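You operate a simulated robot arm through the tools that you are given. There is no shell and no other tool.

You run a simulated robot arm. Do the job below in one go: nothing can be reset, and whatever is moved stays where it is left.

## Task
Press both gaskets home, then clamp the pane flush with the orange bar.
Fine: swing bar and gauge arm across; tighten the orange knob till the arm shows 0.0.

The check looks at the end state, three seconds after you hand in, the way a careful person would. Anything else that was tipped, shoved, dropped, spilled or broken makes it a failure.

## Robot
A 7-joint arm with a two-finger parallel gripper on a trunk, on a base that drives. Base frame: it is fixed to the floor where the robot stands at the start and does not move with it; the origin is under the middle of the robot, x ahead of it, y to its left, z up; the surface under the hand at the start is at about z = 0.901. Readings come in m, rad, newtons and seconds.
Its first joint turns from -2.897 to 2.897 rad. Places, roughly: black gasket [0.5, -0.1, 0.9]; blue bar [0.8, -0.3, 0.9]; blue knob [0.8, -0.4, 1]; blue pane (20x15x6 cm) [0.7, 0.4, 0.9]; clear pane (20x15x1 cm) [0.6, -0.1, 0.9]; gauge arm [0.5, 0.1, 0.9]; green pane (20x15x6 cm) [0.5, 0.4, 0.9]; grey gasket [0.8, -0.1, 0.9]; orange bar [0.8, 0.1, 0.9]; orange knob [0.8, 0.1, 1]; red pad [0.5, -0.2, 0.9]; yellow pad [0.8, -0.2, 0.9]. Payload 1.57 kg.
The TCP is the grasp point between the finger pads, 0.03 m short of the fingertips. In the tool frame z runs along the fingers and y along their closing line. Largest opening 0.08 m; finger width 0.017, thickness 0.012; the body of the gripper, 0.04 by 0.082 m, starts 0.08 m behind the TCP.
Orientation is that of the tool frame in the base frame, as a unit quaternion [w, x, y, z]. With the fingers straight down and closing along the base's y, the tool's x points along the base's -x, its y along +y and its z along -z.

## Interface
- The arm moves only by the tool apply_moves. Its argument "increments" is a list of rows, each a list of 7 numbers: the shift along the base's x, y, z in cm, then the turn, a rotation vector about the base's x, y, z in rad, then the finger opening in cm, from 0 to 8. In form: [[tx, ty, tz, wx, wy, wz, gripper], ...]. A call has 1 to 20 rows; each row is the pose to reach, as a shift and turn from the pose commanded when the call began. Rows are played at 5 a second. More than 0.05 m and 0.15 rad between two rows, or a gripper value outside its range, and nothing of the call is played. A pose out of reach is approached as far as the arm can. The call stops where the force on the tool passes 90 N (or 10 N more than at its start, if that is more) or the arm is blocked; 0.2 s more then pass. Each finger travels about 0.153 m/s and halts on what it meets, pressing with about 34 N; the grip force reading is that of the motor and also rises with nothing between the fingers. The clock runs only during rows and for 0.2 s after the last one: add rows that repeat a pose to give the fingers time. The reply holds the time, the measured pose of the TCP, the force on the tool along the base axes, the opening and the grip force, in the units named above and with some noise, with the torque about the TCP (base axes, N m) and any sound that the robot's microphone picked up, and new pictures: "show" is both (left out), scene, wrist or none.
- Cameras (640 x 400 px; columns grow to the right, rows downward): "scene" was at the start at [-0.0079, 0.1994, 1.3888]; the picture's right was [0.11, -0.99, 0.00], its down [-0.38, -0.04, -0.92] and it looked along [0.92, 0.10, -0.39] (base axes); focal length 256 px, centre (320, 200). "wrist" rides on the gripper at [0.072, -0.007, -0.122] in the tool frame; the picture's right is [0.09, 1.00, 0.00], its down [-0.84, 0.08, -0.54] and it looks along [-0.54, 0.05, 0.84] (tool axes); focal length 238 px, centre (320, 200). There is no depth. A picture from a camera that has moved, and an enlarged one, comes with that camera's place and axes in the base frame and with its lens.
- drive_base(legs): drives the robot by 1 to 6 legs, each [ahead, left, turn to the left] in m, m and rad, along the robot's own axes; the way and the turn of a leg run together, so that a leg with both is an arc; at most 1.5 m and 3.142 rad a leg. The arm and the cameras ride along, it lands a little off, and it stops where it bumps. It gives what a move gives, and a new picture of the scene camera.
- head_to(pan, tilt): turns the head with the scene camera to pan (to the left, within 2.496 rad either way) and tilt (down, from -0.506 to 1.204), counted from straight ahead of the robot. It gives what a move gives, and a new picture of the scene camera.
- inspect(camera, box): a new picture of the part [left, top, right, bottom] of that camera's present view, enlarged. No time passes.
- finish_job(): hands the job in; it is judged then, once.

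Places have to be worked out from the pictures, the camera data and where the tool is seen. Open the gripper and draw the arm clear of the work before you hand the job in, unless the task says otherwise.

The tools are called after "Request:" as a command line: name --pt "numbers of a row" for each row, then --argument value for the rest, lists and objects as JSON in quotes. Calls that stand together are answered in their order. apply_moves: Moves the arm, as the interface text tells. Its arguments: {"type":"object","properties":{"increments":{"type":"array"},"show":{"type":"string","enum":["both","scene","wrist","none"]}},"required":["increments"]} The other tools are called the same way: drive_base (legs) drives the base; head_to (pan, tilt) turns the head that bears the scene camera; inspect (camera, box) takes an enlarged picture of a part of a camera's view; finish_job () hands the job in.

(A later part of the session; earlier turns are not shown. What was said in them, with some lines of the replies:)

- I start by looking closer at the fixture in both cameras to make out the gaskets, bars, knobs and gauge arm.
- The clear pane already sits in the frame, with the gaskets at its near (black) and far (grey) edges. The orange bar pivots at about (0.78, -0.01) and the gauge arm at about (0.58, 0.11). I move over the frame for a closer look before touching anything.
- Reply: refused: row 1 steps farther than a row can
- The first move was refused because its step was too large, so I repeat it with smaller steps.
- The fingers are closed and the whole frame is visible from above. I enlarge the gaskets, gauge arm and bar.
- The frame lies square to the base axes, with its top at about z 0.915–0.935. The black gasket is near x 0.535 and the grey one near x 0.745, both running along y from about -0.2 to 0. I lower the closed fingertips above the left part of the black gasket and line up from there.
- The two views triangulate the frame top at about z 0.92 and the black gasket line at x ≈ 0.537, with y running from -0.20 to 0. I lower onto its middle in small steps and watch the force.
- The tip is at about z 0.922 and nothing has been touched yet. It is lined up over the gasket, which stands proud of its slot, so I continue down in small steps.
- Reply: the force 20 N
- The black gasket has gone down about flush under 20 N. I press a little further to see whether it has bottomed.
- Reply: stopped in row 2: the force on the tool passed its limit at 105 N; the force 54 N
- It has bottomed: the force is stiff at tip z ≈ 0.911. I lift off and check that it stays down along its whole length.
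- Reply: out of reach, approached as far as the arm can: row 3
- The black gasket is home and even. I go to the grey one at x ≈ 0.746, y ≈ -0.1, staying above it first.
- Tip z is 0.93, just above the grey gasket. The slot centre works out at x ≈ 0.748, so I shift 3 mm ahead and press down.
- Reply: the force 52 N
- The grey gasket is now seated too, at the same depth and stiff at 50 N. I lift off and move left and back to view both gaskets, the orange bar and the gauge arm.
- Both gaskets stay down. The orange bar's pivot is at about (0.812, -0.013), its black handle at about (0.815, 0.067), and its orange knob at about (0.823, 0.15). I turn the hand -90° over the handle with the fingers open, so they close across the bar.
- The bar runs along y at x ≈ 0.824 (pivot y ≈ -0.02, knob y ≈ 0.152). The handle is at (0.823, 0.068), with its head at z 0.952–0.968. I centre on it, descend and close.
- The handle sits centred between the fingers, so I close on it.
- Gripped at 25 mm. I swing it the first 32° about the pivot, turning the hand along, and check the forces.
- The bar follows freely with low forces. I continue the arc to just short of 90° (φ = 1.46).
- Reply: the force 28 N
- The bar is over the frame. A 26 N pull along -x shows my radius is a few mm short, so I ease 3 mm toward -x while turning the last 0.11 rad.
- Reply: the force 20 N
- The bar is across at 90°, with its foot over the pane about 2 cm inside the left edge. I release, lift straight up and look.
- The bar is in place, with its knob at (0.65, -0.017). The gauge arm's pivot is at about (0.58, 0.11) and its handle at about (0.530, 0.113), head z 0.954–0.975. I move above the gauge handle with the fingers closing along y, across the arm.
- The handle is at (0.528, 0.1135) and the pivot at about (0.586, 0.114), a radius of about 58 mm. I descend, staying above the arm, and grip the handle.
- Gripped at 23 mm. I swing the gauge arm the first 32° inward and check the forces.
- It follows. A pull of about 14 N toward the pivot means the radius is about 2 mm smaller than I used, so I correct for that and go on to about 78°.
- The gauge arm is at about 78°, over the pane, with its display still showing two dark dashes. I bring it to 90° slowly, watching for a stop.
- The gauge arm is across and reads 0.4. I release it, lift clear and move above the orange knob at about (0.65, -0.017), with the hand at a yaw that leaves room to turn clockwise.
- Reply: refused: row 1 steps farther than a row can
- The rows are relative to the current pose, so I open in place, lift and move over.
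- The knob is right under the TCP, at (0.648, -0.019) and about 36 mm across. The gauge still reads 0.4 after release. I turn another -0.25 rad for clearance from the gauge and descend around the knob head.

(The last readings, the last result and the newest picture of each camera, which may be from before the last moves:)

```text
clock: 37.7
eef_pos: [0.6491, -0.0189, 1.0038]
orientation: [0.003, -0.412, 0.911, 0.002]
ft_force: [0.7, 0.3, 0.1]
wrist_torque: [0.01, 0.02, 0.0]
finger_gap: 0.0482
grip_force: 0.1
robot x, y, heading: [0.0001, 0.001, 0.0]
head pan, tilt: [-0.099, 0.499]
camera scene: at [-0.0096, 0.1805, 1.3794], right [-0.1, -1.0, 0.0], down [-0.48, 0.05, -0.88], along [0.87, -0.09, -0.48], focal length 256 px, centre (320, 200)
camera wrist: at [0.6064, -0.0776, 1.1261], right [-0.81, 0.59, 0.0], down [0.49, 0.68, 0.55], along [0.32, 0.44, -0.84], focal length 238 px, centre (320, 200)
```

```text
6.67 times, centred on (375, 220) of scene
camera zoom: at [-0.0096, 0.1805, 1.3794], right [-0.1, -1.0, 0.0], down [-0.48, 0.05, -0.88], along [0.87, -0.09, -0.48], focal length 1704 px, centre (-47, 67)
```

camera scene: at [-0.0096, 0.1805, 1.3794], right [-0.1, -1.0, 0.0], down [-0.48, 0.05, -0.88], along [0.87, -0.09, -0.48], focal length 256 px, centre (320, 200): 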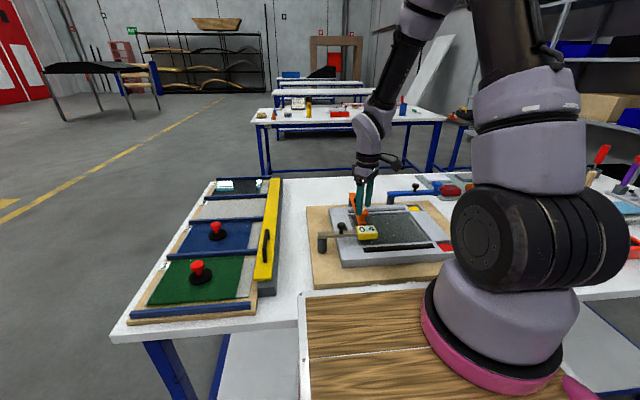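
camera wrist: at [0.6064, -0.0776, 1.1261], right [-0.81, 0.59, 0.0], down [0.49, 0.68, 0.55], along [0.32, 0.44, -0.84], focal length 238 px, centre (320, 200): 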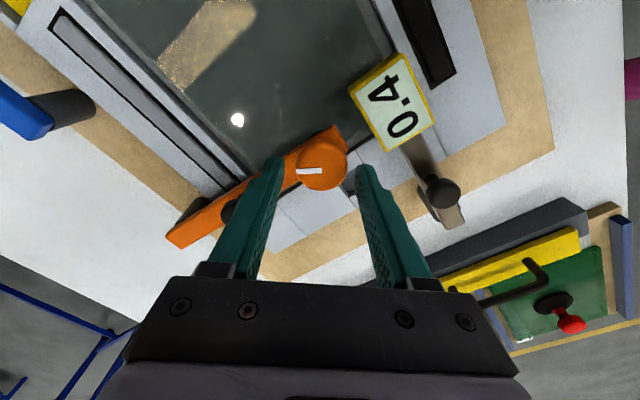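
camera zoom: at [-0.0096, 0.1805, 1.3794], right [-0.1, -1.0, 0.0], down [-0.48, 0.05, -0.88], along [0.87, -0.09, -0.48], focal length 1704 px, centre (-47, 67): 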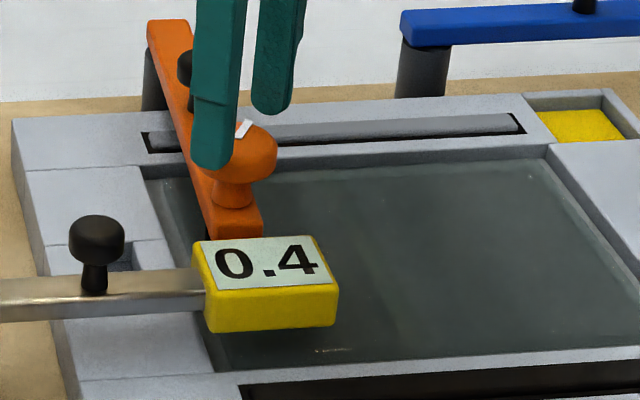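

The knob is still centred, so I lower the last 2.3 cm and close gently on it.

Request:
apply_moves --pt "0 0 -1.2 0 0 0 4.8" --pt "0 0 -2.3 0 0 0 4.8" --pt "0 0 -2.3 0 0 0 4.8" --pt "0 0 -2.3 0 0 0 4" --pt "0 0 -2.3 0 0 0 3" --pt "0 0 -2.3 0 0 0 2.5" --pt "0 0 -2.3 0 0 0 2.5"

Request:
inspect --camera "wrist" --box '[160, 60, 480, 260]'

Request:
inspect --camera "scene" --box '[335, 190, 415, 250]'

```text
clock: 39.3
eef_pos: [0.6494, -0.0176, 0.9797]
orientation: [0.001, -0.412, 0.911, 0.001]
ft_force: [-6.5, 0.3, -4.6]
wrist_torque: [0.06, 0.08, -0.03]
finger_gap: 0.037
grip_force: 43.1
robot x, y, heading: [0.0009, -0.0006, -0.0]
head pan, tilt: [-0.099, 0.499]
camera scene: at [-0.0096, 0.1805, 1.3794], right [-0.1, -1.0, 0.0], down [-0.48, 0.05, -0.88], along [0.87, -0.09, -0.48], focal length 256 px, centre (320, 200)
camera wrist: at [0.6072, -0.0764, 1.1028], right [-0.81, 0.59, 0.0], down [0.49, 0.68, 0.55], along [0.32, 0.44, -0.84], focal length 238 px, centre (320, 200)
```

scene: 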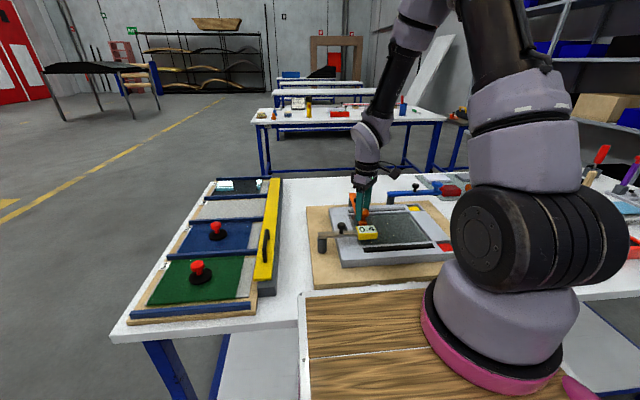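
wrist: 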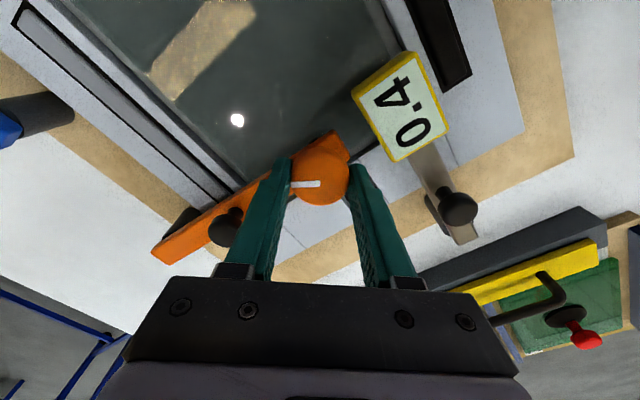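

```text
2.00 times, centred on (320, 160) of wrist
camera zoom: at [0.6072, -0.0764, 1.1028], right [-0.81, 0.59, 0.0], down [0.49, 0.68, 0.55], along [0.32, 0.44, -0.84], focal length 477 px, centre (320, 280)
```

zoom: 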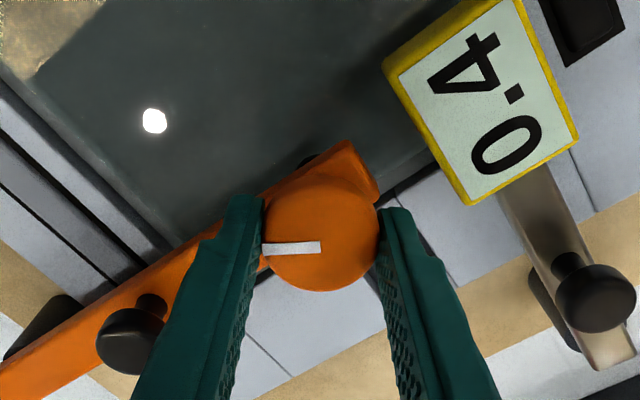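

```text
6.67 times, centred on (375, 220) of scene
camera zoom: at [-0.0096, 0.1805, 1.3794], right [-0.1, -1.0, 0.0], down [-0.48, 0.05, -0.88], along [0.87, -0.09, -0.48], focal length 1704 px, centre (-47, 67)
```

zoom: 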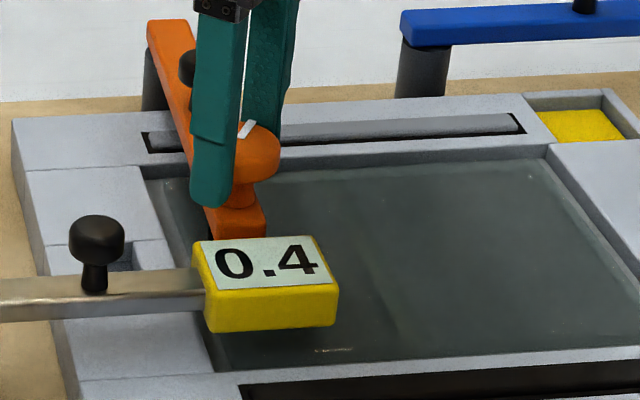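

The grip is good at 37 mm. I turn the knob clockwise by 0.5 rad and watch the gauge and the torque.

Request:
apply_moves --pt "0 0 0 0 0 -0.1 2.5" --pt "0 0 0 0 0 -0.2 2.5" --pt "0 0 0 0 0 -0.3 2.5" --pt "0 0 0 0 0 -0.4 2.5" --pt "0 0 0 0 0 -0.5 2.5" --pt "0 0 0 0 0 -0.5 2.5"

Request:
inspect --camera "wrist" --box '[160, 60, 480, 260]'

Request:
inspect --camera "scene" --box '[335, 190, 415, 250]'

```text
clock: 40.7
eef_pos: [0.6498, -0.0173, 0.98]
orientation: [0.002, -0.174, 0.985, 0.0]
ft_force: [-10.9, 1.3, -1.0]
wrist_torque: [-0.1, 0.38, 0.01]
finger_gap: 0.037
grip_force: 43.5
robot x, y, heading: [0.0005, -0.0001, 0.004]
head pan, tilt: [-0.099, 0.499]
camera scene: at [-0.0099, 0.1806, 1.3794], right [-0.1, -1.0, 0.0], down [-0.48, 0.05, -0.88], along [0.87, -0.09, -0.48], focal length 256 px, centre (320, 200)
camera wrist: at [0.5844, -0.0491, 1.1028], right [-0.43, 0.9, 0.0], down [0.76, 0.36, 0.55], along [0.49, 0.23, -0.84], focal length 238 px, centre (320, 200)
```

scene: 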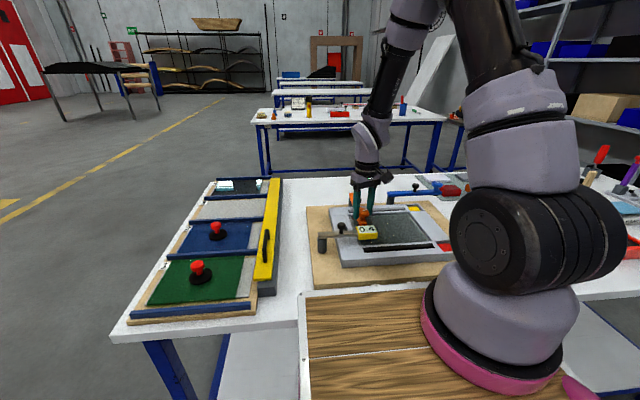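
wrist: 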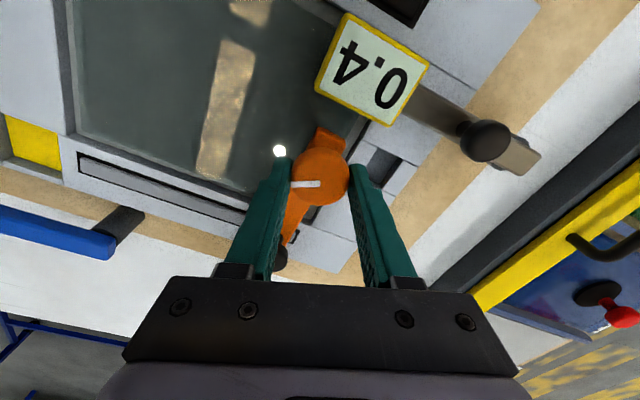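

```text
2.00 times, centred on (320, 160) of wrist
camera zoom: at [0.5844, -0.0491, 1.1028], right [-0.43, 0.9, 0.0], down [0.76, 0.36, 0.55], along [0.49, 0.23, -0.84], focal length 477 px, centre (320, 280)
```

zoom: 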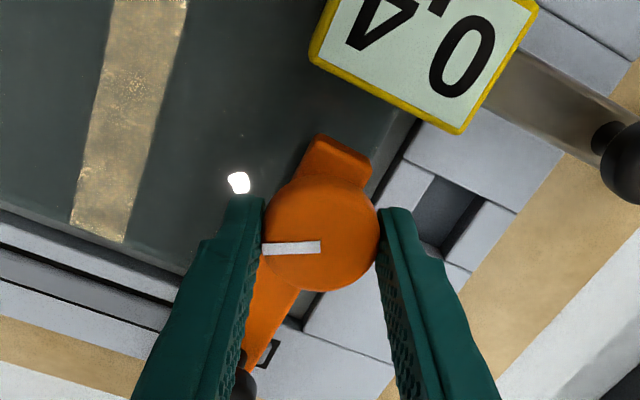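

```text
6.67 times, centred on (375, 220) of scene
camera zoom: at [-0.0099, 0.1806, 1.3794], right [-0.1, -1.0, 0.0], down [-0.48, 0.05, -0.88], along [0.87, -0.09, -0.48], focal length 1704 px, centre (-47, 67)
```

zoom: 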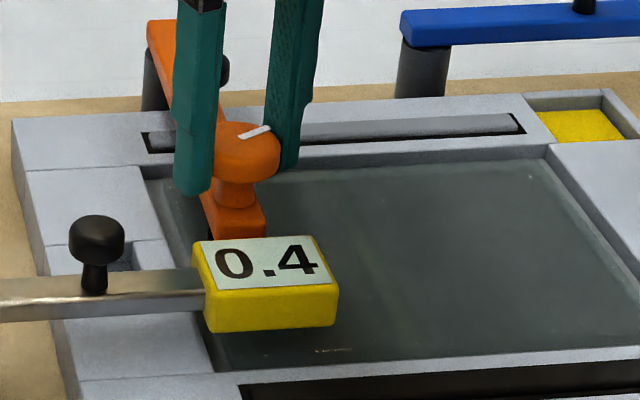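

The knob turns with the hand and the gauge is still at 0.4, so the foot may not touch yet. I turn another 0.5 rad.

Request:
apply_moves --pt "0 0 0 0 0 -0.1 2.5" --pt "0 0 0 0 0 -0.2 2.5" --pt "0 0 0 0 0 -0.3 2.5" --pt "0 0 0 0 0 -0.4 2.5" --pt "0 0 0 0 0 -0.5 2.5" --pt "0 0 0 0 0 -0.5 2.5" --show "wrist"

Request:
inspect --camera "scene" --box '[335, 190, 415, 250]'

```text
clock: 42.1
eef_pos: [0.6485, -0.0166, 0.9807]
orientation: [0.002, 0.075, 0.997, 0.0]
ft_force: [-15.3, 0.5, 22.2]
wrist_torque: [0.02, -0.09, -0.01]
finger_gap: 0.0369
grip_force: 42.8
robot x, y, heading: [0.0051, 0.0007, -0.003]
head pan, tilt: [-0.099, 0.499]
camera wrist: at [0.5775, -0.0146, 1.1026], right [0.06, 1.0, 0.0], down [0.84, -0.05, 0.55], along [0.55, -0.03, -0.84], focal length 238 px, centre (320, 200)
```

wrist: 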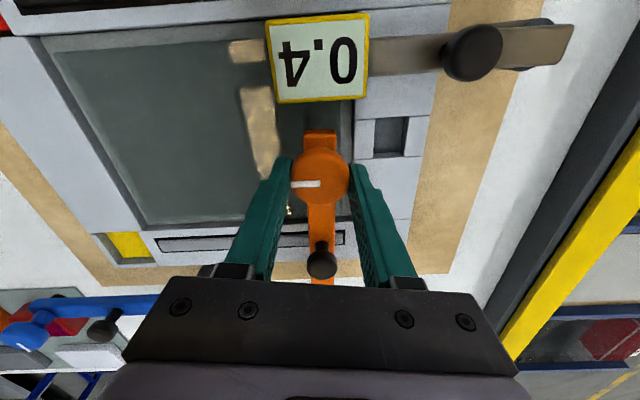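

```text
6.67 times, centred on (375, 220) of scene
camera zoom: at [-0.0107, 0.1806, 1.3794], right [-0.1, -1.0, 0.0], down [-0.48, 0.05, -0.88], along [0.87, -0.09, -0.48], focal length 1704 px, centre (-47, 67)
```

zoom: 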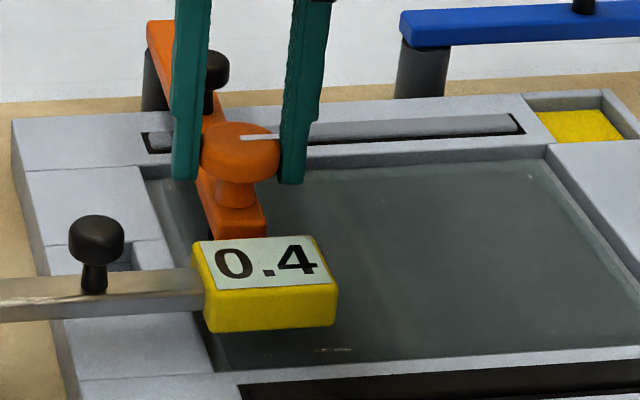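

Still 0.4 after 1 rad. I continue clockwise another 0.6 rad in small steps, watching for the gauge to move.

Request:
apply_moves --pt "0 0 0 0 0 -0.1 2.5" --pt "0 0 0 0 0 -0.2 2.5" --pt "0 0 0 0 0 -0.3 2.5" --pt "0 0 0 0 0 -0.4 2.5" --pt "0 0 0 0 0 -0.5 2.5" --pt "0 0 0 0 0 -0.6 2.5" --pt "0 0 0 0 0 -0.6 2.5" --show "wrist"

Request:
inspect --camera "scene" --box '[335, 190, 415, 250]'

```text
clock: 43.7
eef_pos: [0.6491, -0.0173, 0.9793]
orientation: [0.003, 0.367, 0.93, -0.001]
ft_force: [-15.3, 0.4, 25.1]
wrist_torque: [-0.11, 0.14, 0.03]
finger_gap: 0.0366
grip_force: 43.7
robot x, y, heading: [0.0005, 0.0011, 0.003]
head pan, tilt: [-0.099, 0.499]
camera wrist: at [0.5925, 0.0255, 1.1025], right [0.61, 0.79, 0.0], down [0.66, -0.51, 0.55], along [0.43, -0.33, -0.84], focal length 238 px, centre (320, 200)
```

wrist: 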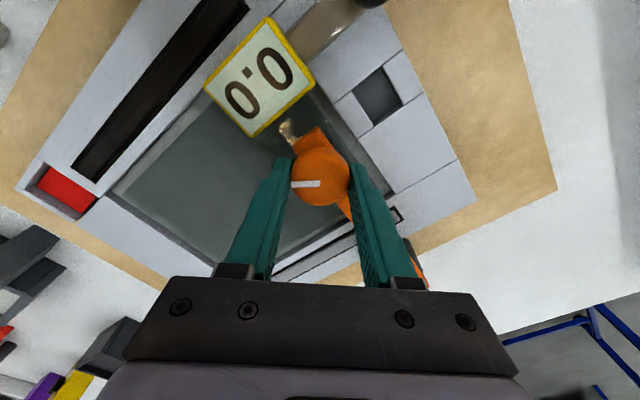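

```text
6.67 times, centred on (375, 220) of scene
camera zoom: at [-0.0107, 0.1806, 1.3794], right [-0.1, -1.0, 0.0], down [-0.48, 0.05, -0.88], along [0.87, -0.09, -0.48], focal length 1704 px, centre (-47, 67)
```

zoom: 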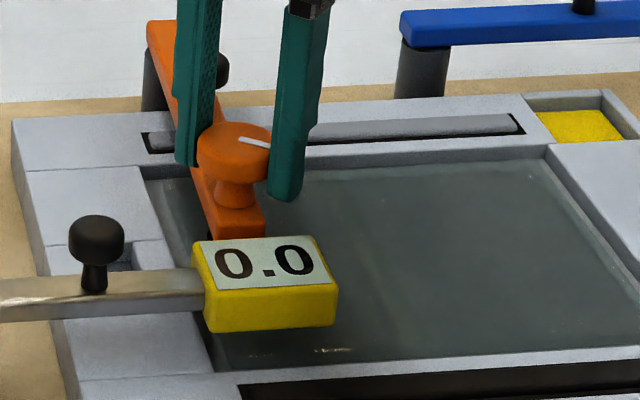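

The gauge now reads 0.0, so I stop turning. I release the knob without moving, lift straight up and check that the reading holds.

Request:
apply_moves --pt "0 0 0 0 0 0 4" --pt "0 0 0 0 0 0 4.8" --pt "0 0 0 0 0 0 4.8" --pt "0 0 2 0 0 0 4.8" --pt "0 0 5 0 0 0 4.8" --pt "0 0 9 0 0 0 4.8" --pt "0 0 12 0 0 0 4.8" --pt "0 0 12 0 0 0 4.8"

Request:
inspect --camera "wrist" --box '[120, 20, 520, 270]'

Request:
inspect --camera "scene" --box '[335, 190, 415, 250]'

```text
clock: 45.5
eef_pos: [0.6496, -0.0187, 1.1008]
orientation: [0.002, 0.367, 0.93, -0.001]
ft_force: [-0.1, 0.0, 0.3]
wrist_torque: [0.01, -0.01, -0.04]
finger_gap: 0.0479
grip_force: 0.0
robot x, y, heading: [0.0031, 0.0001, 0.0]
head pan, tilt: [-0.099, 0.499]
camera scene: at [-0.0094, 0.1806, 1.3794], right [-0.1, -1.0, 0.0], down [-0.48, 0.05, -0.88], along [0.87, -0.09, -0.48], focal length 256 px, centre (320, 200)
camera wrist: at [0.5928, 0.0245, 1.2231], right [0.61, 0.79, 0.0], down [0.66, -0.51, 0.55], along [0.43, -0.33, -0.84], focal length 238 px, centre (320, 200)
```

scene: 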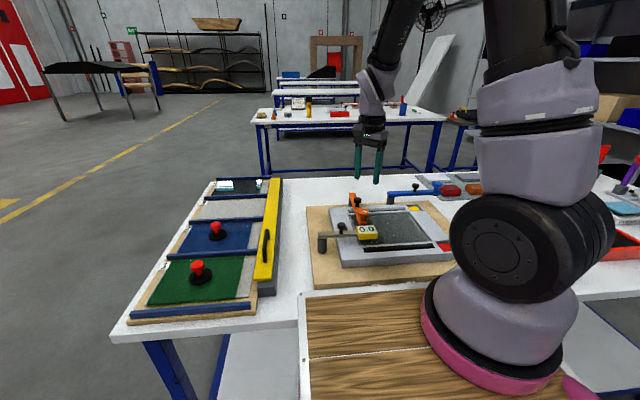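
wrist: 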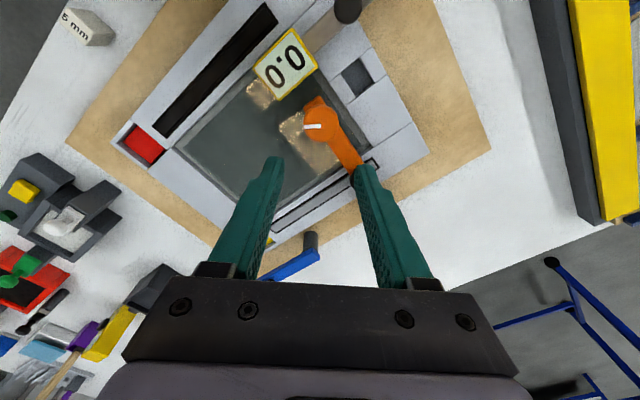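

```text
1.60 times, centred on (320, 145) of wrist
camera zoom: at [0.5928, 0.0245, 1.2231], right [0.61, 0.79, 0.0], down [0.66, -0.51, 0.55], along [0.43, -0.33, -0.84], focal length 381 px, centre (320, 288)
```

zoom: 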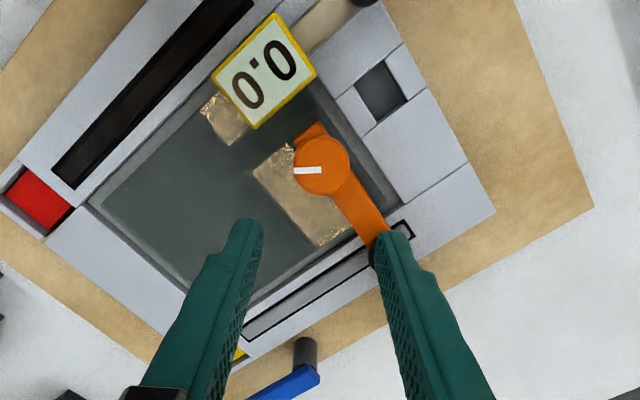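

```text
6.67 times, centred on (375, 220) of scene
camera zoom: at [-0.0094, 0.1806, 1.3794], right [-0.1, -1.0, 0.0], down [-0.48, 0.05, -0.88], along [0.87, -0.09, -0.48], focal length 1704 px, centre (-47, 67)
```

zoom: 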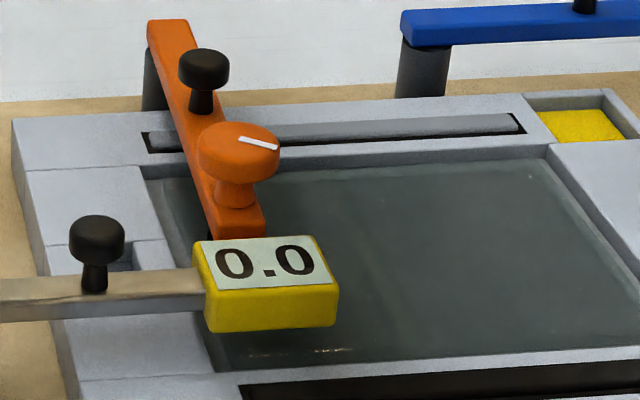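

The reading holds at 0.0 with the hand off. I draw the arm up and back toward its start pose, turning the hand back, and do a final look over everything.

Request:
apply_moves --pt "0 1 3 0 0 0.12 5" --pt "-1 2 6 0 0 0.24 5" --pt "-2 4 9 0 0 0.36 5" --pt "-3 5 12 0 0 0.48 5" --pt "-5 5 14 0 0 0.6 5" --pt "-7 5 14 0 0 0.7 5" --pt "-8 5 14 0 0 0.75 5" --pt "-8 5 14 0 0 0.75 5"

Request:
inspect --camera "wrist" --box '[120, 20, 480, 250]'

Request:
inspect --camera "scene" --box '[295, 170, 455, 285]'

```text
clock: 47.3
eef_pos: [0.5698, 0.0342, 1.2393]
orientation: [0.002, -0.001, 1.0, -0.001]
ft_force: [0.1, 0.6, -0.7]
wrist_torque: [0.0, -0.02, -0.01]
finger_gap: 0.0499
grip_force: 0.0
robot x, y, heading: [-0.0003, 0.0038, -0.0]
head pan, tilt: [-0.099, 0.499]
camera scene: at [-0.0094, 0.1805, 1.3794], right [-0.1, -1.0, 0.0], down [-0.48, 0.05, -0.88], along [0.87, -0.09, -0.48], focal length 256 px, centre (320, 200)
camera wrist: at [0.4988, 0.0253, 1.3608], right [-0.09, 1.0, 0.0], down [0.83, 0.08, 0.55], along [0.54, 0.05, -0.84], focal length 238 px, centre (320, 200)
```

scene: 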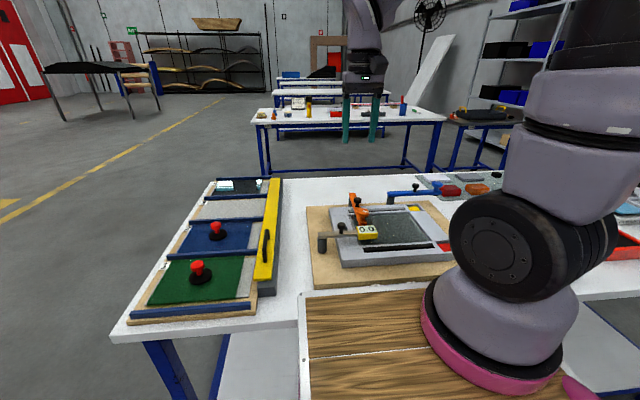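
wrist: 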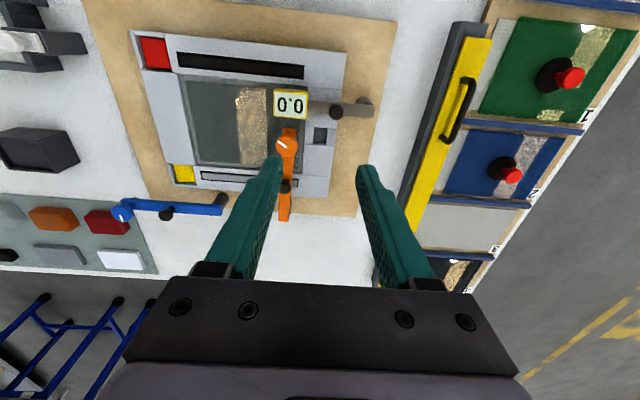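

```text
1.74 times, centred on (300, 135) of wrist
camera zoom: at [0.4988, 0.0253, 1.3608], right [-0.09, 1.0, 0.0], down [0.83, 0.08, 0.55], along [0.54, 0.05, -0.84], focal length 414 px, centre (355, 313)
```

zoom: 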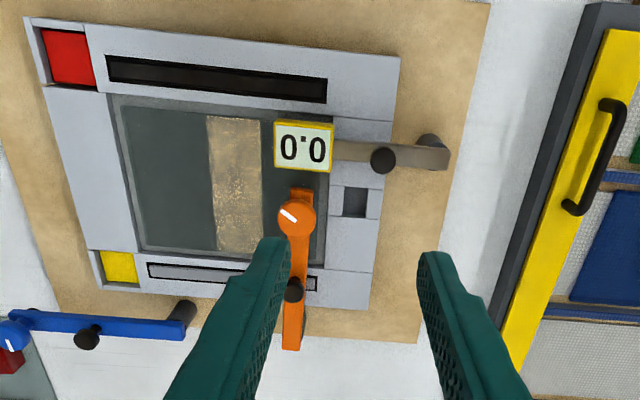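

```text
3.48 times, centred on (375, 228) of scene
camera zoom: at [-0.0094, 0.1805, 1.3794], right [-0.1, -1.0, 0.0], down [-0.48, 0.05, -0.88], along [0.87, -0.09, -0.48], focal length 889 px, centre (129, 104)
```

zoom: 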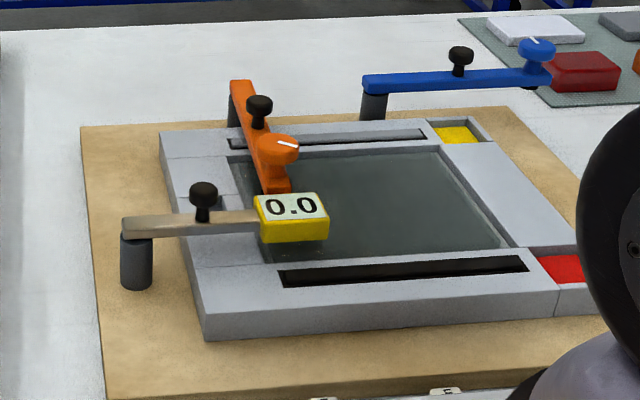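

Both gaskets are down in their slots, the orange bar and gauge arm are across, and the gauge reads 0.0. Nothing else has moved, and the arm is clear with the gripper open, so I hand the job in.

Request:
finish_job

```text
The job is handed in.
```

The job is handed in: both gaskets are pressed home and the pane is clamped with the orange bar. The gauge arm read 0.0, and it held there after I let go of the knob.

- **Gaskets:** I pressed the black and the grey gasket at their middles until each bottomed out at the same depth. Both stayed down along their whole length.
- **Bar and gauge arm:** Both are swung across at about 90°. The bar's foot rests on the pane about 2 cm inside its left edge. Neither seemed to reach a hard stop, so 90° is where I chose to leave them.
- **Knob:** The gauge started at 0.4. I turned the orange knob clockwise about 1.6 rad in total and stopped when it showed 0.0.

In the last pictures nothing else had been moved or tipped. The arm was drawn up clear of the work with the gripper open.
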